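You operate a simulated robot arm through the tools that you are given. There is no shell and no other tool. Be economical: measure what you need, move in short steps, check, and stop when the job is done.

The job below is to be done with a simulated robot arm. You get a single attempt, and the scene is never put back.

Task
Take the cotton pad tub and put it in the soaking bowl.

Only the result counts: the job must be done as asked and must still hold three seconds after the hand-in. Knocking over, shifting, dropping, spilling or breaking anything else fails it.

Robot
A 5-joint arm with a two-finger parallel gripper, fixed in place. Base frame: the origin is at the foot of the arm, x ahead of it, y to its left, z up; the work surface is at about z = 0. Readings come in m, rad, newtons and seconds.
With the tool pointing down near the work surface it reaches from about 0.26 to 0.68 m from the base axis. Its first joint turns from -1.152 to 1.152 rad. The tool tilts only in the upright plane through the base axis and itself; it spins freely about its own axis. Payload 2.9 kg.
The TCP is the grasp point between the finger pads, 0.03 m short of the fingertips. In the tool frame z runs along the fingers and y along their closing line. Largest opening 0.11 m; finger width 0.02, thickness 0.01; the body of the gripper, 0.048 by 0.112 m, starts 0.055 m behind the TCP.
Orientation is told as [roll, pitch, yaw] about the base's x, y, z axes, in that order, counted from this pose: with the fingers straight down and closing along the base's y, the tool's x points along the base's -x, its y along +y and its z along -z.

Tools
- The arm moves only by the tool arm_command. Its argument "series" is a list that holds one entry, the list of rows, each a list of 7 numbers: the shift along the base's x, y, z in units of 500 mm (1.0 is 500 mm), then the turn, a rotation vector about the base's x, y, z in units of 90 degrees (1.0 is 90 degrees), then the opening, from 0 (shut) to 1 (fully open). In form: [[[tx, ty, tz, ax, ay, az, fingers], ...]]. A call has 1 to 8 rows; each row is the pose to reach, as a shift and turn from the pose commanded when the call began. A call with a number of a shift or a turn outside -1 to 1 is refused whole. Rows are played at 5 a second. More than 0.05 m and 0.15 rad between two rows, or a gripper value outside its range, and nothing of the call is played. Where a pose cannot be reached the arm comes as near as it can. A force on the tool above 40 N (or 10 N above the force at the start of the call, whichever is more), or a blocked arm, ends the call early, and 0.2 s more pass. The fingers move at their own pace (about 0.108 m/s each) and stop on an object; they squeeze with about 24 N. The grip force told is the motor's: it shows also when the fingers shut on nothing. Time passes only in rows, and 0.2 s behind the last, so rows that repeat a pose let the fingers close. It gives the time, the measured TCP pose, the force on the tool (base axes), the opening and the grip force at its end, in the units of the frame above (readings bear some noise).
- Cameras (640 x 400 px; columns grow to the right, rows downward): "scene" is fixed at [0.051, -0.4823, 0.5861]; the picture's right is [0.46, -0.89, 0.00], its down [-0.65, -0.33, -0.68] and it looks along [0.61, 0.31, -0.73] (base axes); focal length 334 px, centre (320, 200). "wrist" rides on the gripper at [0.072, 0.017, -0.103] in the tool frame; the picture's right is [-0.23, 0.97, 0.00], its down [-0.76, -0.18, -0.62] and it looks along [-0.61, -0.14, 0.78] (tool axes); focal length 222 px, centre (320, 200). There is no depth. A picture from a camera that has moved, and an enlarged one, comes with that camera's place and axes in the base frame and with its lens.
- snapshot(camera): a new picture of that camera. The clock stands still meanwhile.
- close_up(camera, box): a new picture of the part [left, top, right, bottom] of that camera's present view, enlarged. The clock stands still meanwhile.
- hand_in(): hands the job in; it is judged then, once.

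Go step by step. Nothing tells you positions but the pictures and the camera data: compare them with the known pose of the tool, close in by small moves and look again before you grip or let go. The budget is 90 turns and 36 pictures, counting those below and the enlarged ones. Unless the task says otherwise, let go and move clear before handing in, and close with one line.

The tools are called after ">>>" by a JSON object that holds its "method" and its "body". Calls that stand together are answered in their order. arm_command: Moves the arm, as the interface text tells. Its arguments: {"type":"object","properties":{"series":{"type":"array","items":{"type":"array","items":{"type":"array","items":{"type":"number"}}}}},"required":["series"]} The other tools are called the same way: snapshot (camera) takes a picture; close_up (camera, box) takes an enlarged picture of a part of a camera's view; hand_in () hands the job in.

At the start:

```text
clock: 0.0
position: [0.287, -0.2103, 0.3061]
tcp_rot: [0.001, 0.001, 0.001]
wrist_force: [-0.7, 0.1, -1.0]
finger_gap: 0.11
grasp_force: 0.0
```

scene: 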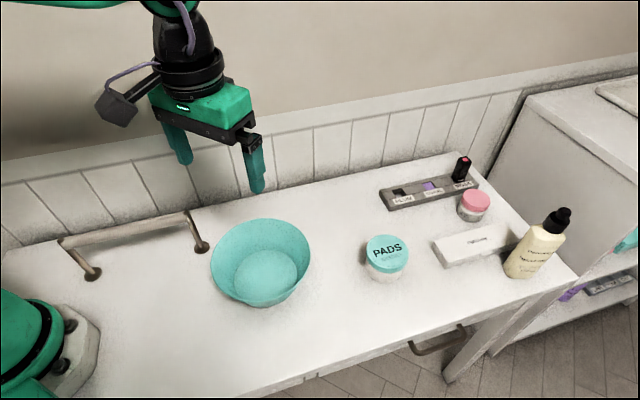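
wrist: 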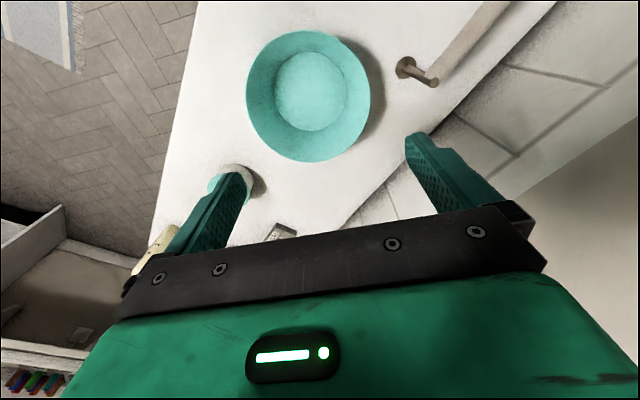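

The lidded PADS tub looks to be near (0.44, -0.44), about 0.085 m wide and 0.05 m tall. The bowl is near (0.30, -0.24), almost under the gripper. I'll zoom in on both before moving.

>>> {"method": "close_up", "body": {"camera": "scene", "box": [340, 210, 468, 290]}}

>>> {"method": "close_up", "body": {"camera": "scene", "box": [180, 200, 340, 320]}}

>>> {"method": "arm_command", "body": {"series": [[[0.044, -0.066, -0.02, 0, 0, -0.07, 1], [0.088, -0.132, -0.04, 0, 0, -0.14, 1], [0.132, -0.198, -0.06, 0, 0, -0.21, 1], [0.176, -0.264, -0.08, 0, 0, -0.28, 1], [0.22, -0.33, -0.1, 0, 0, -0.35, 1], [0.264, -0.396, -0.12, 0, 0, -0.42, 1], [0.308, -0.46, -0.14, 0, 0, -0.497, 1], [0.308, -0.46, -0.14, 0, 0, -0.497, 1]]]}}

```text
5.00 times, centred on (404, 250) of scene
camera zoom: at [0.051, -0.4823, 0.5861], right [0.46, -0.89, 0.0], down [-0.65, -0.33, -0.68], along [0.61, 0.31, -0.73], focal length 1673 px, centre (-100, -50)
```

zoom: 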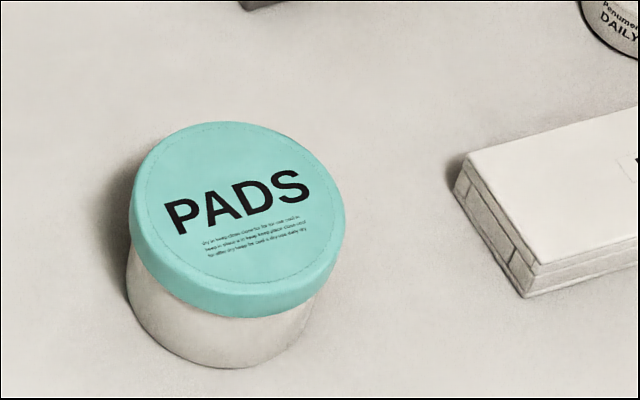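

```text
3.33 times, centred on (260, 260) of scene
camera zoom: at [0.051, -0.4823, 0.5861], right [0.46, -0.89, 0.0], down [-0.65, -0.33, -0.68], along [0.61, 0.31, -0.73], focal length 1115 px, centre (520, 0)
```

zoom: 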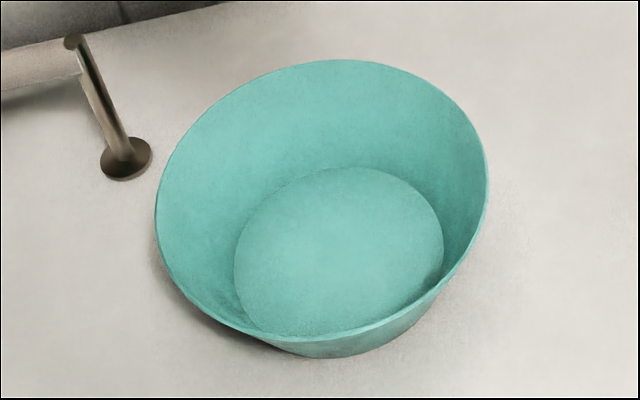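

```text
clock: 1.8
position: [0.4391, -0.4413, 0.2368]
tcp_rot: [-0.001, 0.0, -0.782]
wrist_force: [-0.4, -0.5, -0.5]
finger_gap: 0.11
grasp_force: 0.1
```

The arm is over the tub. I estimate the tub's centre at about (0.437, -0.438), lid radius 0.041 and top at z≈0.052. The bowl's centre is about (0.304, -0.231), floor radius about 0.06 and rim z≈0.065. I'll check the alignment in both cameras.

>>> {"method": "snapshot", "body": {"camera": "wrist"}}

>>> {"method": "snapshot", "body": {"camera": "scene"}}

```text
31 pictures are left
camera wrist: at [0.401, -0.3787, 0.3386], right [0.85, 0.53, 0.0], down [0.41, -0.66, 0.62], along [0.33, -0.53, -0.78], focal length 222 px, centre (320, 200)
```

wrist: 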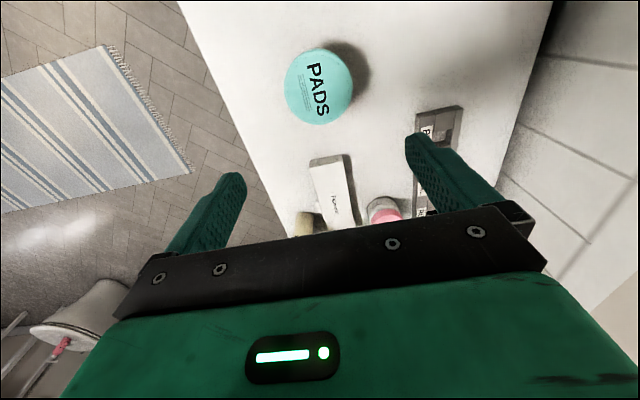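

```text
30 pictures are left
```

scene: 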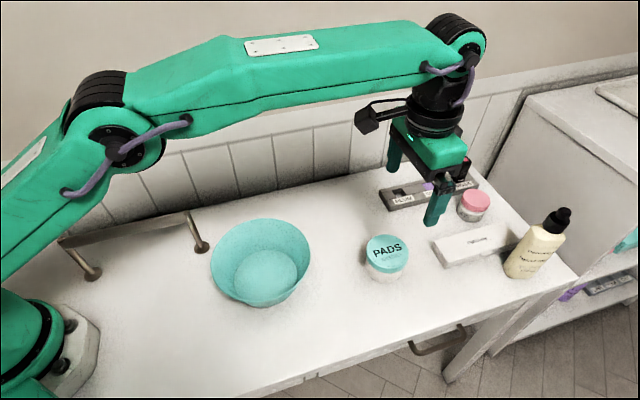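

The wrist view puts the lid centre at about (0.431, -0.429), close to the scene estimate. I'll aim for (0.434, -0.434), go down to just above the lid and look again.

>>> {"method": "arm_command", "body": {"series": [[[-0.012, 0.012, -0.084, 0, 0, 0, 1], [-0.012, 0.012, -0.168, 0, 0, 0, 1], [-0.012, 0.012, -0.25, 0, 0, 0, 1], [-0.012, 0.012, -0.25, 0, 0, 0, 1]]]}}

>>> {"method": "snapshot", "body": {"camera": "wrist"}}

>>> {"method": "close_up", "body": {"camera": "scene", "box": [308, 170, 468, 290]}}

```text
clock: 2.8
position: [0.4374, -0.4359, 0.1107]
tcp_rot: [-0.001, 0.001, -0.783]
wrist_force: [0.3, 0.0, -0.2]
finger_gap: 0.1099
grasp_force: 0.0
```

```text
29 pictures are left
camera wrist: at [0.3981, -0.3737, 0.2134], right [0.85, 0.53, 0.0], down [0.42, -0.66, 0.62], along [0.33, -0.53, -0.78], focal length 222 px, centre (320, 200)
```

wrist: 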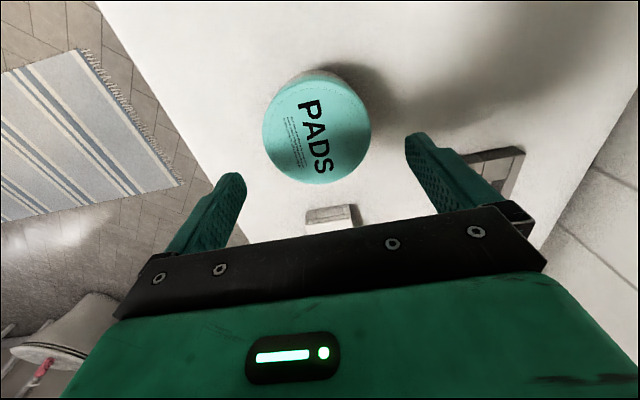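

```text
3.33 times, centred on (388, 230) of scene
camera zoom: at [0.051, -0.4823, 0.5861], right [0.46, -0.89, 0.0], down [-0.65, -0.33, -0.68], along [0.61, 0.31, -0.73], focal length 1115 px, centre (93, 100)
```

zoom: 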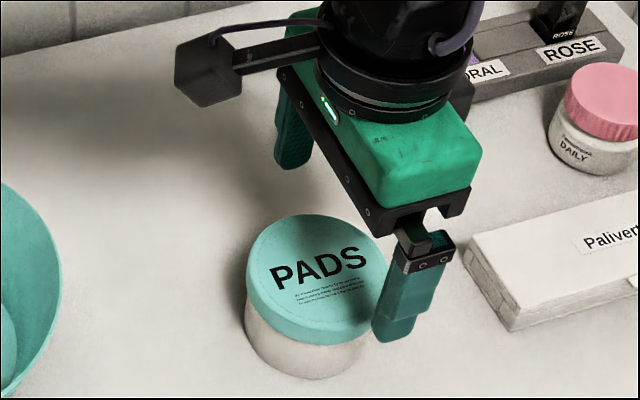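

The lid centre comes out at about (0.431, -0.431), so I'm around 8 mm too far out radially. The fingers straddle it well, so I'll correct that and go down to TCP z≈0.04 with the fingers still open.

>>> {"method": "arm_command", "body": {"series": [[[-0.012, 0.01, -0.01, 0, 0, 0, 1], [-0.012, 0.01, -0.07, 0, 0, 0, 1], [-0.012, 0.01, -0.11, 0, 0, 0, 1], [-0.012, 0.01, -0.142, 0, 0, 0, 1], [-0.012, 0.01, -0.142, 0, 0, 0, 1]]]}}

>>> {"method": "snapshot", "body": {"camera": "wrist"}}

>>> {"method": "close_up", "body": {"camera": "scene", "box": [308, 190, 468, 290]}}

```text
clock: 4.0
position: [0.4302, -0.4323, 0.0404]
tcp_rot: [0.001, 0.0, -0.781]
wrist_force: [0.2, -0.6, 0.0]
finger_gap: 0.1101
grasp_force: 0.1
```

```text
27 pictures are left
camera wrist: at [0.3907, -0.369, 0.143], right [0.85, 0.53, 0.0], down [0.42, -0.66, 0.62], along [0.33, -0.53, -0.78], focal length 222 px, centre (320, 200)
```

wrist: 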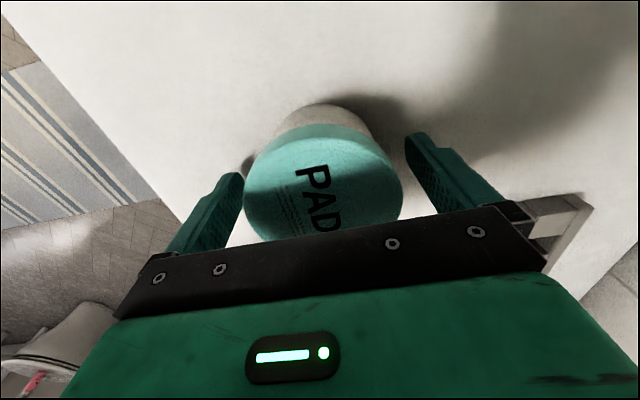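

```text
4.00 times, centred on (388, 240) of scene
camera zoom: at [0.051, -0.4823, 0.5861], right [0.46, -0.89, 0.0], down [-0.65, -0.33, -0.68], along [0.61, 0.31, -0.73], focal length 1338 px, centre (48, 40)
```

zoom: 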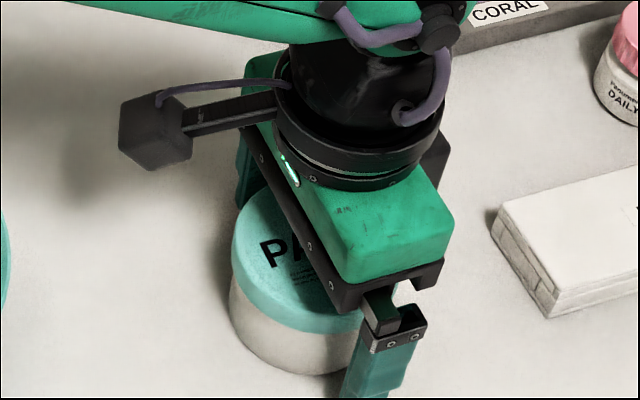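

The wrist view, which matches the fingertips' predicted pixels, puts the lid centre a few mm further in, at about (0.427, -0.426). I'll move 6 mm inward and then close the fingers.

>>> {"method": "arm_command", "body": {"series": [[[-0.008, 0.011, 0, 0, 0, 0, 1], [-0.008, 0.011, 0, 0, 0, 0, 0.85], [-0.008, 0.011, 0, 0, 0, 0, 0.78], [-0.008, 0.011, 0, 0, 0, 0, 0.7], [-0.008, 0.011, 0, 0, 0, 0, 0.6], [-0.008, 0.011, 0, 0, 0, 0, 0.5], [-0.008, 0.011, 0, 0, 0, 0, 0.5]]]}}

>>> {"method": "snapshot", "body": {"camera": "wrist"}}

```text
clock: 5.6
position: [0.4254, -0.426, 0.04]
tcp_rot: [0.0, 0.0, -0.781]
wrist_force: [-0.4, 1.4, 0.6]
finger_gap: 0.078
grasp_force: 24.1
```

```text
25 pictures are left
camera wrist: at [0.3868, -0.363, 0.143], right [0.85, 0.53, 0.0], down [0.42, -0.66, 0.62], along [0.33, -0.53, -0.78], focal length 222 px, centre (320, 200)
```

wrist: 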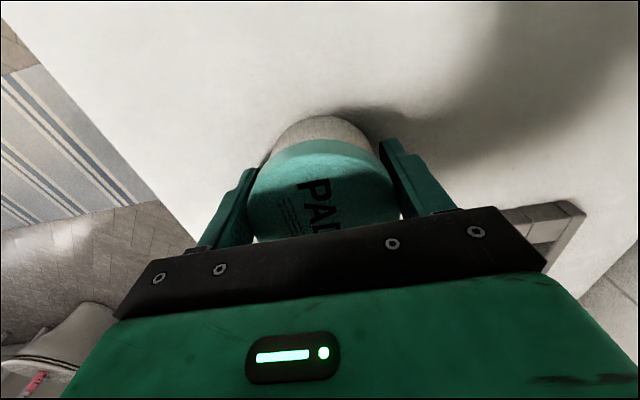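

The grip is firm, with a 0.078 m gap and 24 N. I'll lift a little and check that the body comes up with the lid.

>>> {"method": "arm_command", "body": {"series": [[[0, 0, 0.015, 0, 0, 0, 0.5], [0, 0, 0.03, 0, 0, 0, 0.5], [0, 0, 0.05, 0, 0, 0, 0.5], [0, 0, 0.05, 0, 0, 0, 0.5]]]}}

>>> {"method": "close_up", "body": {"camera": "scene", "box": [308, 190, 468, 290]}}

```text
clock: 6.6
position: [0.4274, -0.424, 0.0662]
tcp_rot: [0.0, 0.0, -0.782]
wrist_force: [-0.1, 0.1, -1.1]
finger_gap: 0.0777
grasp_force: 24.2
```

```text
4.00 times, centred on (388, 240) of scene
camera zoom: at [0.051, -0.4823, 0.5861], right [0.46, -0.89, 0.0], down [-0.65, -0.33, -0.68], along [0.61, 0.31, -0.73], focal length 1338 px, centre (48, 40)
```

zoom: 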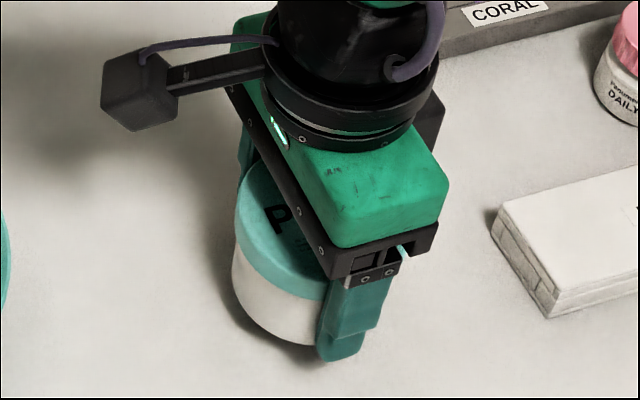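

The whole tub lifted clear. I'll raise it further and carry it over the bowl at (0.304, -0.231).

>>> {"method": "arm_command", "body": {"series": [[[0, 0, 0.09, 0, 0, 0, 0.5], [0, 0, 0.18, 0, 0, 0, 0.5], [-0.05, 0.078, 0.18, 0, 0, 0, 0.5], [-0.1, 0.156, 0.18, 0, 0, 0, 0.5], [-0.15, 0.234, 0.18, 0, 0, 0, 0.5], [-0.2, 0.312, 0.18, 0, 0, 0, 0.5], [-0.245, 0.389, 0.18, 0, 0, 0, 0.5], [-0.245, 0.389, 0.18, 0, 0, 0, 0.5]]]}}

>>> {"method": "snapshot", "body": {"camera": "wrist"}}

>>> {"method": "snapshot", "body": {"camera": "scene"}}

```text
clock: 8.4
position: [0.3048, -0.2288, 0.1521]
tcp_rot: [-0.001, 0.0, -0.782]
wrist_force: [0.7, -0.2, -0.8]
finger_gap: 0.0778
grasp_force: 23.5
```

```text
23 pictures are left
camera wrist: at [0.2658, -0.1675, 0.2546], right [0.85, 0.53, 0.0], down [0.42, -0.66, 0.62], along [0.33, -0.53, -0.78], focal length 222 px, centre (320, 200)
```

wrist: 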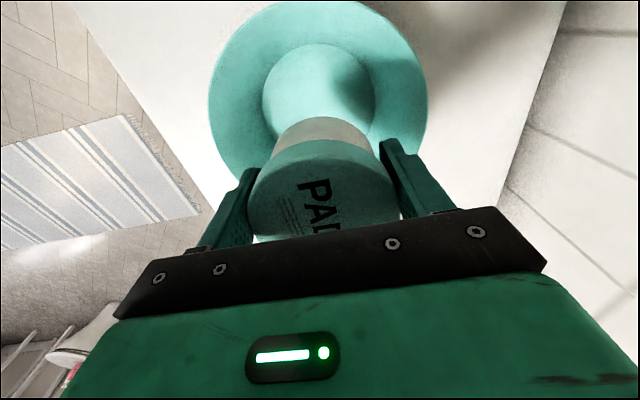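

```text
22 pictures are left
```

scene: 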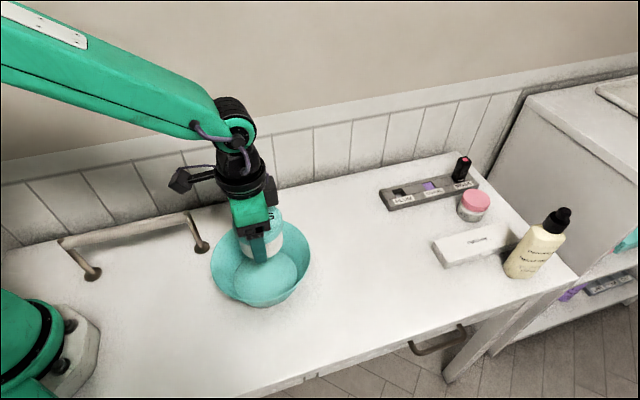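

The wrist view puts the bowl floor's centre at about (0.297, -0.222). I'll shift by that much and lower partway, then check.

>>> {"method": "arm_command", "body": {"series": [[[-0.015, 0.013, 0, 0, 0, 0, 0.5], [-0.015, 0.013, -0.06, 0, 0, 0, 0.5], [-0.015, 0.013, -0.11, 0, 0, 0, 0.5], [-0.015, 0.013, -0.11, 0, 0, 0, 0.5]]]}}

>>> {"method": "snapshot", "body": {"camera": "wrist"}}

>>> {"method": "close_up", "body": {"camera": "scene", "box": [180, 200, 340, 320]}}

```text
clock: 9.4
position: [0.2975, -0.2231, 0.0985]
tcp_rot: [0.0, 0.0, -0.782]
wrist_force: [-0.2, 0.1, -1.0]
finger_gap: 0.0777
grasp_force: 24.1
```

```text
21 pictures are left
camera wrist: at [0.2587, -0.1605, 0.2017], right [0.85, 0.53, 0.0], down [0.42, -0.66, 0.62], along [0.33, -0.53, -0.78], focal length 222 px, centre (320, 200)
```

wrist: 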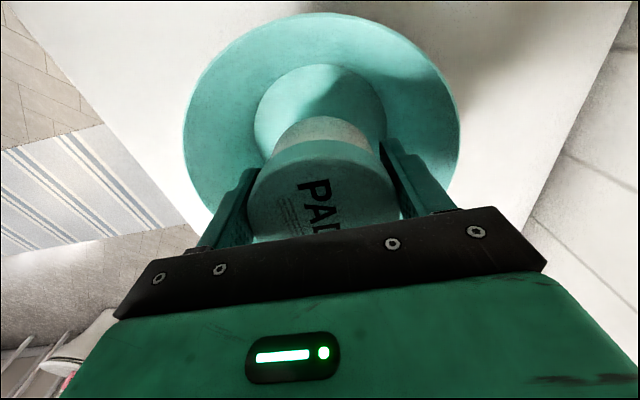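

```text
3.33 times, centred on (260, 260) of scene
camera zoom: at [0.051, -0.4823, 0.5861], right [0.46, -0.89, 0.0], down [-0.65, -0.33, -0.68], along [0.61, 0.31, -0.73], focal length 1115 px, centre (520, 0)
```

zoom: 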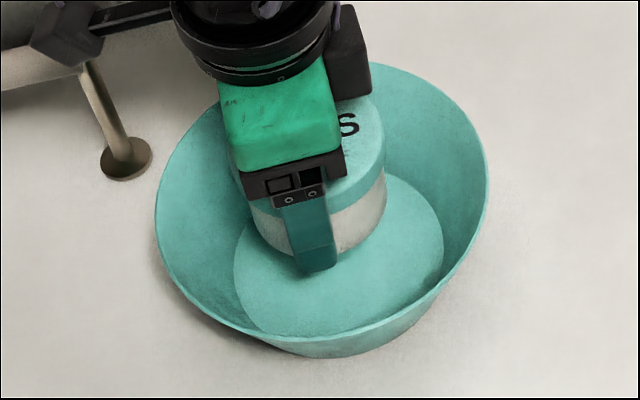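

The tub is nicely centred, with about 4 mm of doubt between the two cameras, so I'll split the difference. I'm lowering gently until the tub rests on the bowl floor.

>>> {"method": "arm_command", "body": {"series": [[[0.003, -0.004, -0.04, 0, 0, 0, 0.5], [0.003, -0.004, -0.07, 0, 0, 0, 0.5], [0.003, -0.004, -0.08, 0, 0, 0, 0.5], [0.003, -0.004, -0.086, 0, 0, 0, 0.5], [0.003, -0.004, -0.092, 0, 0, 0, 0.5], [0.003, -0.004, -0.092, 0, 0, 0, 0.5]]]}}

>>> {"method": "close_up", "body": {"camera": "scene", "box": [180, 200, 340, 320]}}

>>> {"method": "snapshot", "body": {"camera": "wrist"}}

```text
clock: 10.8
position: [0.2973, -0.2255, 0.0537]
tcp_rot: [-0.001, -0.001, -0.78]
wrist_force: [0.1, -0.8, -1.1]
finger_gap: 0.0775
grasp_force: 23.8
```

```text
3.33 times, centred on (260, 260) of scene
camera zoom: at [0.051, -0.4823, 0.5861], right [0.46, -0.89, 0.0], down [-0.65, -0.33, -0.68], along [0.61, 0.31, -0.73], focal length 1115 px, centre (520, 0)
```

zoom: 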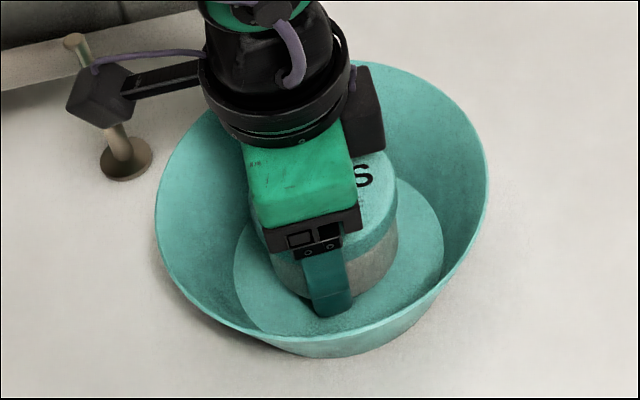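

```text
18 pictures are left
camera wrist: at [0.2591, -0.1634, 0.1566], right [0.85, 0.53, 0.0], down [0.42, -0.66, 0.62], along [0.33, -0.53, -0.78], focal length 222 px, centre (320, 200)
```

wrist: 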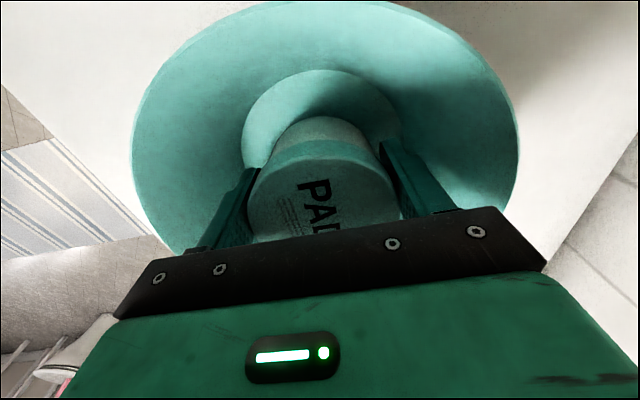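

There's no contact yet, with the tub's bottom at about z 0.014. I'll continue down in 1–2 mm steps.

>>> {"method": "arm_command", "body": {"series": [[[0, 0, -0.003, 0, 0, 0, 0.5], [0, 0, -0.006, 0, 0, 0, 0.5], [0, 0, -0.009, 0, 0, 0, 0.5], [0, 0, -0.009, 0, 0, 0, 0.5]]]}}

```text
clock: 11.8
position: [0.2985, -0.2232, 0.0502]
tcp_rot: [0.001, 0.001, -0.783]
wrist_force: [-0.8, -0.4, -0.8]
finger_gap: 0.0779
grasp_force: 23.3
```

>>> {"method": "arm_command", "body": {"series": [[[0, 0, -0.003, 0, 0, 0, 0.5], [0, 0, -0.006, 0, 0, 0, 0.5], [0, 0, -0.006, 0, 0, 0, 0.5]]]}}

```text
clock: 12.6
position: [0.2965, -0.2231, 0.0466]
tcp_rot: [0.0, 0.0, -0.782]
wrist_force: [0.4, -1.1, -0.4]
finger_gap: 0.0779
grasp_force: 23.8
```

Still no clear contact at z 0.0466, so the bottom is about 7 mm up. I'll go 2 mm further.

>>> {"method": "arm_command", "body": {"series": [[[0, 0, -0.002, 0, 0, 0, 0.5], [0, 0, -0.004, 0, 0, 0, 0.5], [0, 0, -0.004, 0, 0, 0, 0.5]]]}}

```text
clock: 13.4
position: [0.2982, -0.2257, 0.0463]
tcp_rot: [0.0, 0.0, -0.781]
wrist_force: [-0.5, -1.2, -1.8]
finger_gap: 0.0779
grasp_force: 23.8
```

The reading is still ambiguous because of noise. I'll go another 2 mm.

>>> {"method": "arm_command", "body": {"series": [[[0, 0, -0.002, 0, 0, 0, 0.5], [0, 0, -0.004, 0, 0, 0, 0.5], [0, 0, -0.004, 0, 0, 0, 0.5]]]}}

>>> {"method": "close_up", "body": {"camera": "scene", "box": [220, 230, 316, 300]}}

```text
clock: 14.2
position: [0.2986, -0.2261, 0.0439]
tcp_rot: [0.0, -0.004, -0.78]
wrist_force: [-8.2, 3.7, 30.9]
finger_gap: 0.0776
grasp_force: 23.8
```

```text
5.71 times, centred on (268, 265) of scene
camera zoom: at [0.0509, -0.4823, 0.5862], right [0.46, -0.89, 0.0], down [-0.65, -0.33, -0.68], along [0.61, 0.31, -0.73], focal length 1912 px, centre (617, -171)
```

zoom: 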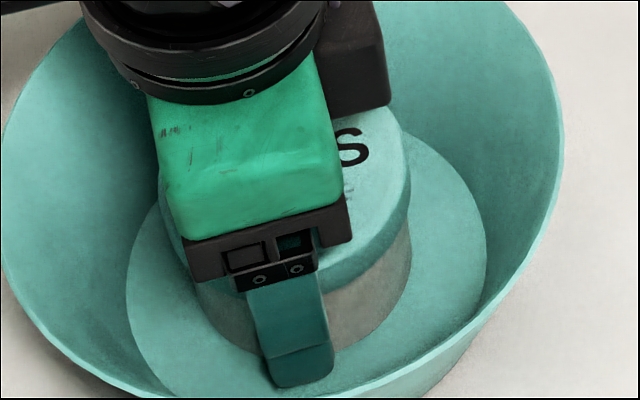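

The tub is now on the bowl floor, pressing with 31 N. I'll back off about 1.5 mm and then open the fingers just a little.

>>> {"method": "arm_command", "body": {"series": [[[0, 0, 0.003, 0, 0, 0, 0.5], [0, 0, 0.003, 0, 0, 0, 0.5]]]}}

>>> {"method": "arm_command", "body": {"series": [[[0, 0, 0, 0, 0, 0, 0.72], [0, 0, 0, 0, 0, 0, 0.76], [0, 0, 0, 0, 0, 0, 0.8], [0, 0, 0, 0, 0, 0, 0.8], [0, 0, 0, 0, 0, 0, 0.8]]]}}

>>> {"method": "snapshot", "body": {"camera": "wrist"}}

```text
clock: 14.8
position: [0.297, -0.2263, 0.0442]
tcp_rot: [-0.002, 0.0, -0.78]
wrist_force: [3.0, -2.2, 7.3]
finger_gap: 0.0779
grasp_force: 24.4
```

```text
clock: 16.0
position: [0.2976, -0.2255, 0.0441]
tcp_rot: [0.001, 0.0, -0.782]
wrist_force: [0.4, 0.6, -0.6]
finger_gap: 0.0881
grasp_force: 0.0
```

```text
16 pictures are left
camera wrist: at [0.2585, -0.1633, 0.1468], right [0.85, 0.53, 0.0], down [0.42, -0.66, 0.62], along [0.33, -0.53, -0.78], focal length 222 px, centre (320, 200)
```

wrist: 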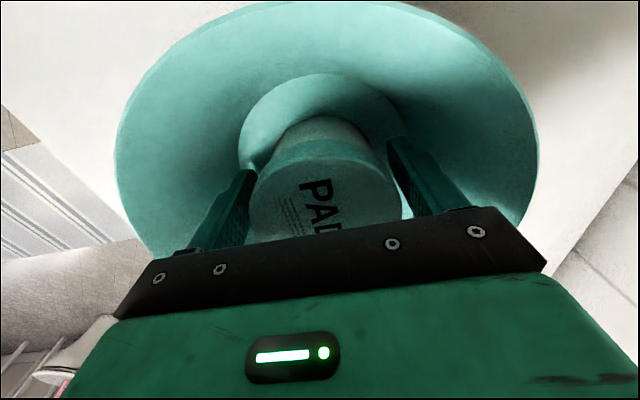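

The tub is released with a gap on both sides. I'll go straight up and check the result.

>>> {"method": "arm_command", "body": {"series": [[[0, 0, 0.03, 0, 0, 0, 0.8], [0, 0, 0.08, 0, 0, 0, 0.8], [0, 0, 0.16, 0, 0, 0, 0.8], [0, 0, 0.24, 0, 0, 0, 0.8], [0, 0, 0.32, 0, 0, 0, 0.8], [0, 0, 0.4, 0, 0, 0, 0.8], [0, 0, 0.4, 0, 0, 0, 0.8]]]}}

>>> {"method": "snapshot", "body": {"camera": "scene"}}

```text
clock: 17.6
position: [0.2959, -0.2254, 0.2443]
tcp_rot: [0.0, -0.001, -0.781]
wrist_force: [0.5, 0.5, -0.2]
finger_gap: 0.088
grasp_force: 0.1
```

```text
15 pictures are left
```

scene: 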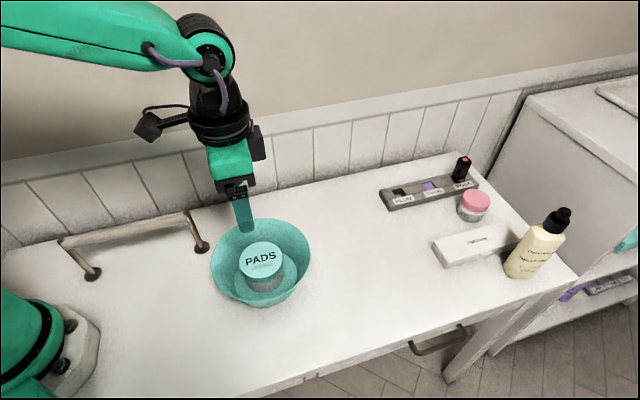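

The tub stands upright in the bowl, the bowl and everything else are where they were, and the arm is clear. I'm handing in.

>>> {"method": "hand_in", "body": {}}

```text
The job is handed in.
```

The cotton pad tub is standing upright in the soaking bowl, the gripper has let go and moved clear, and the last picture shows nothing else disturbed.
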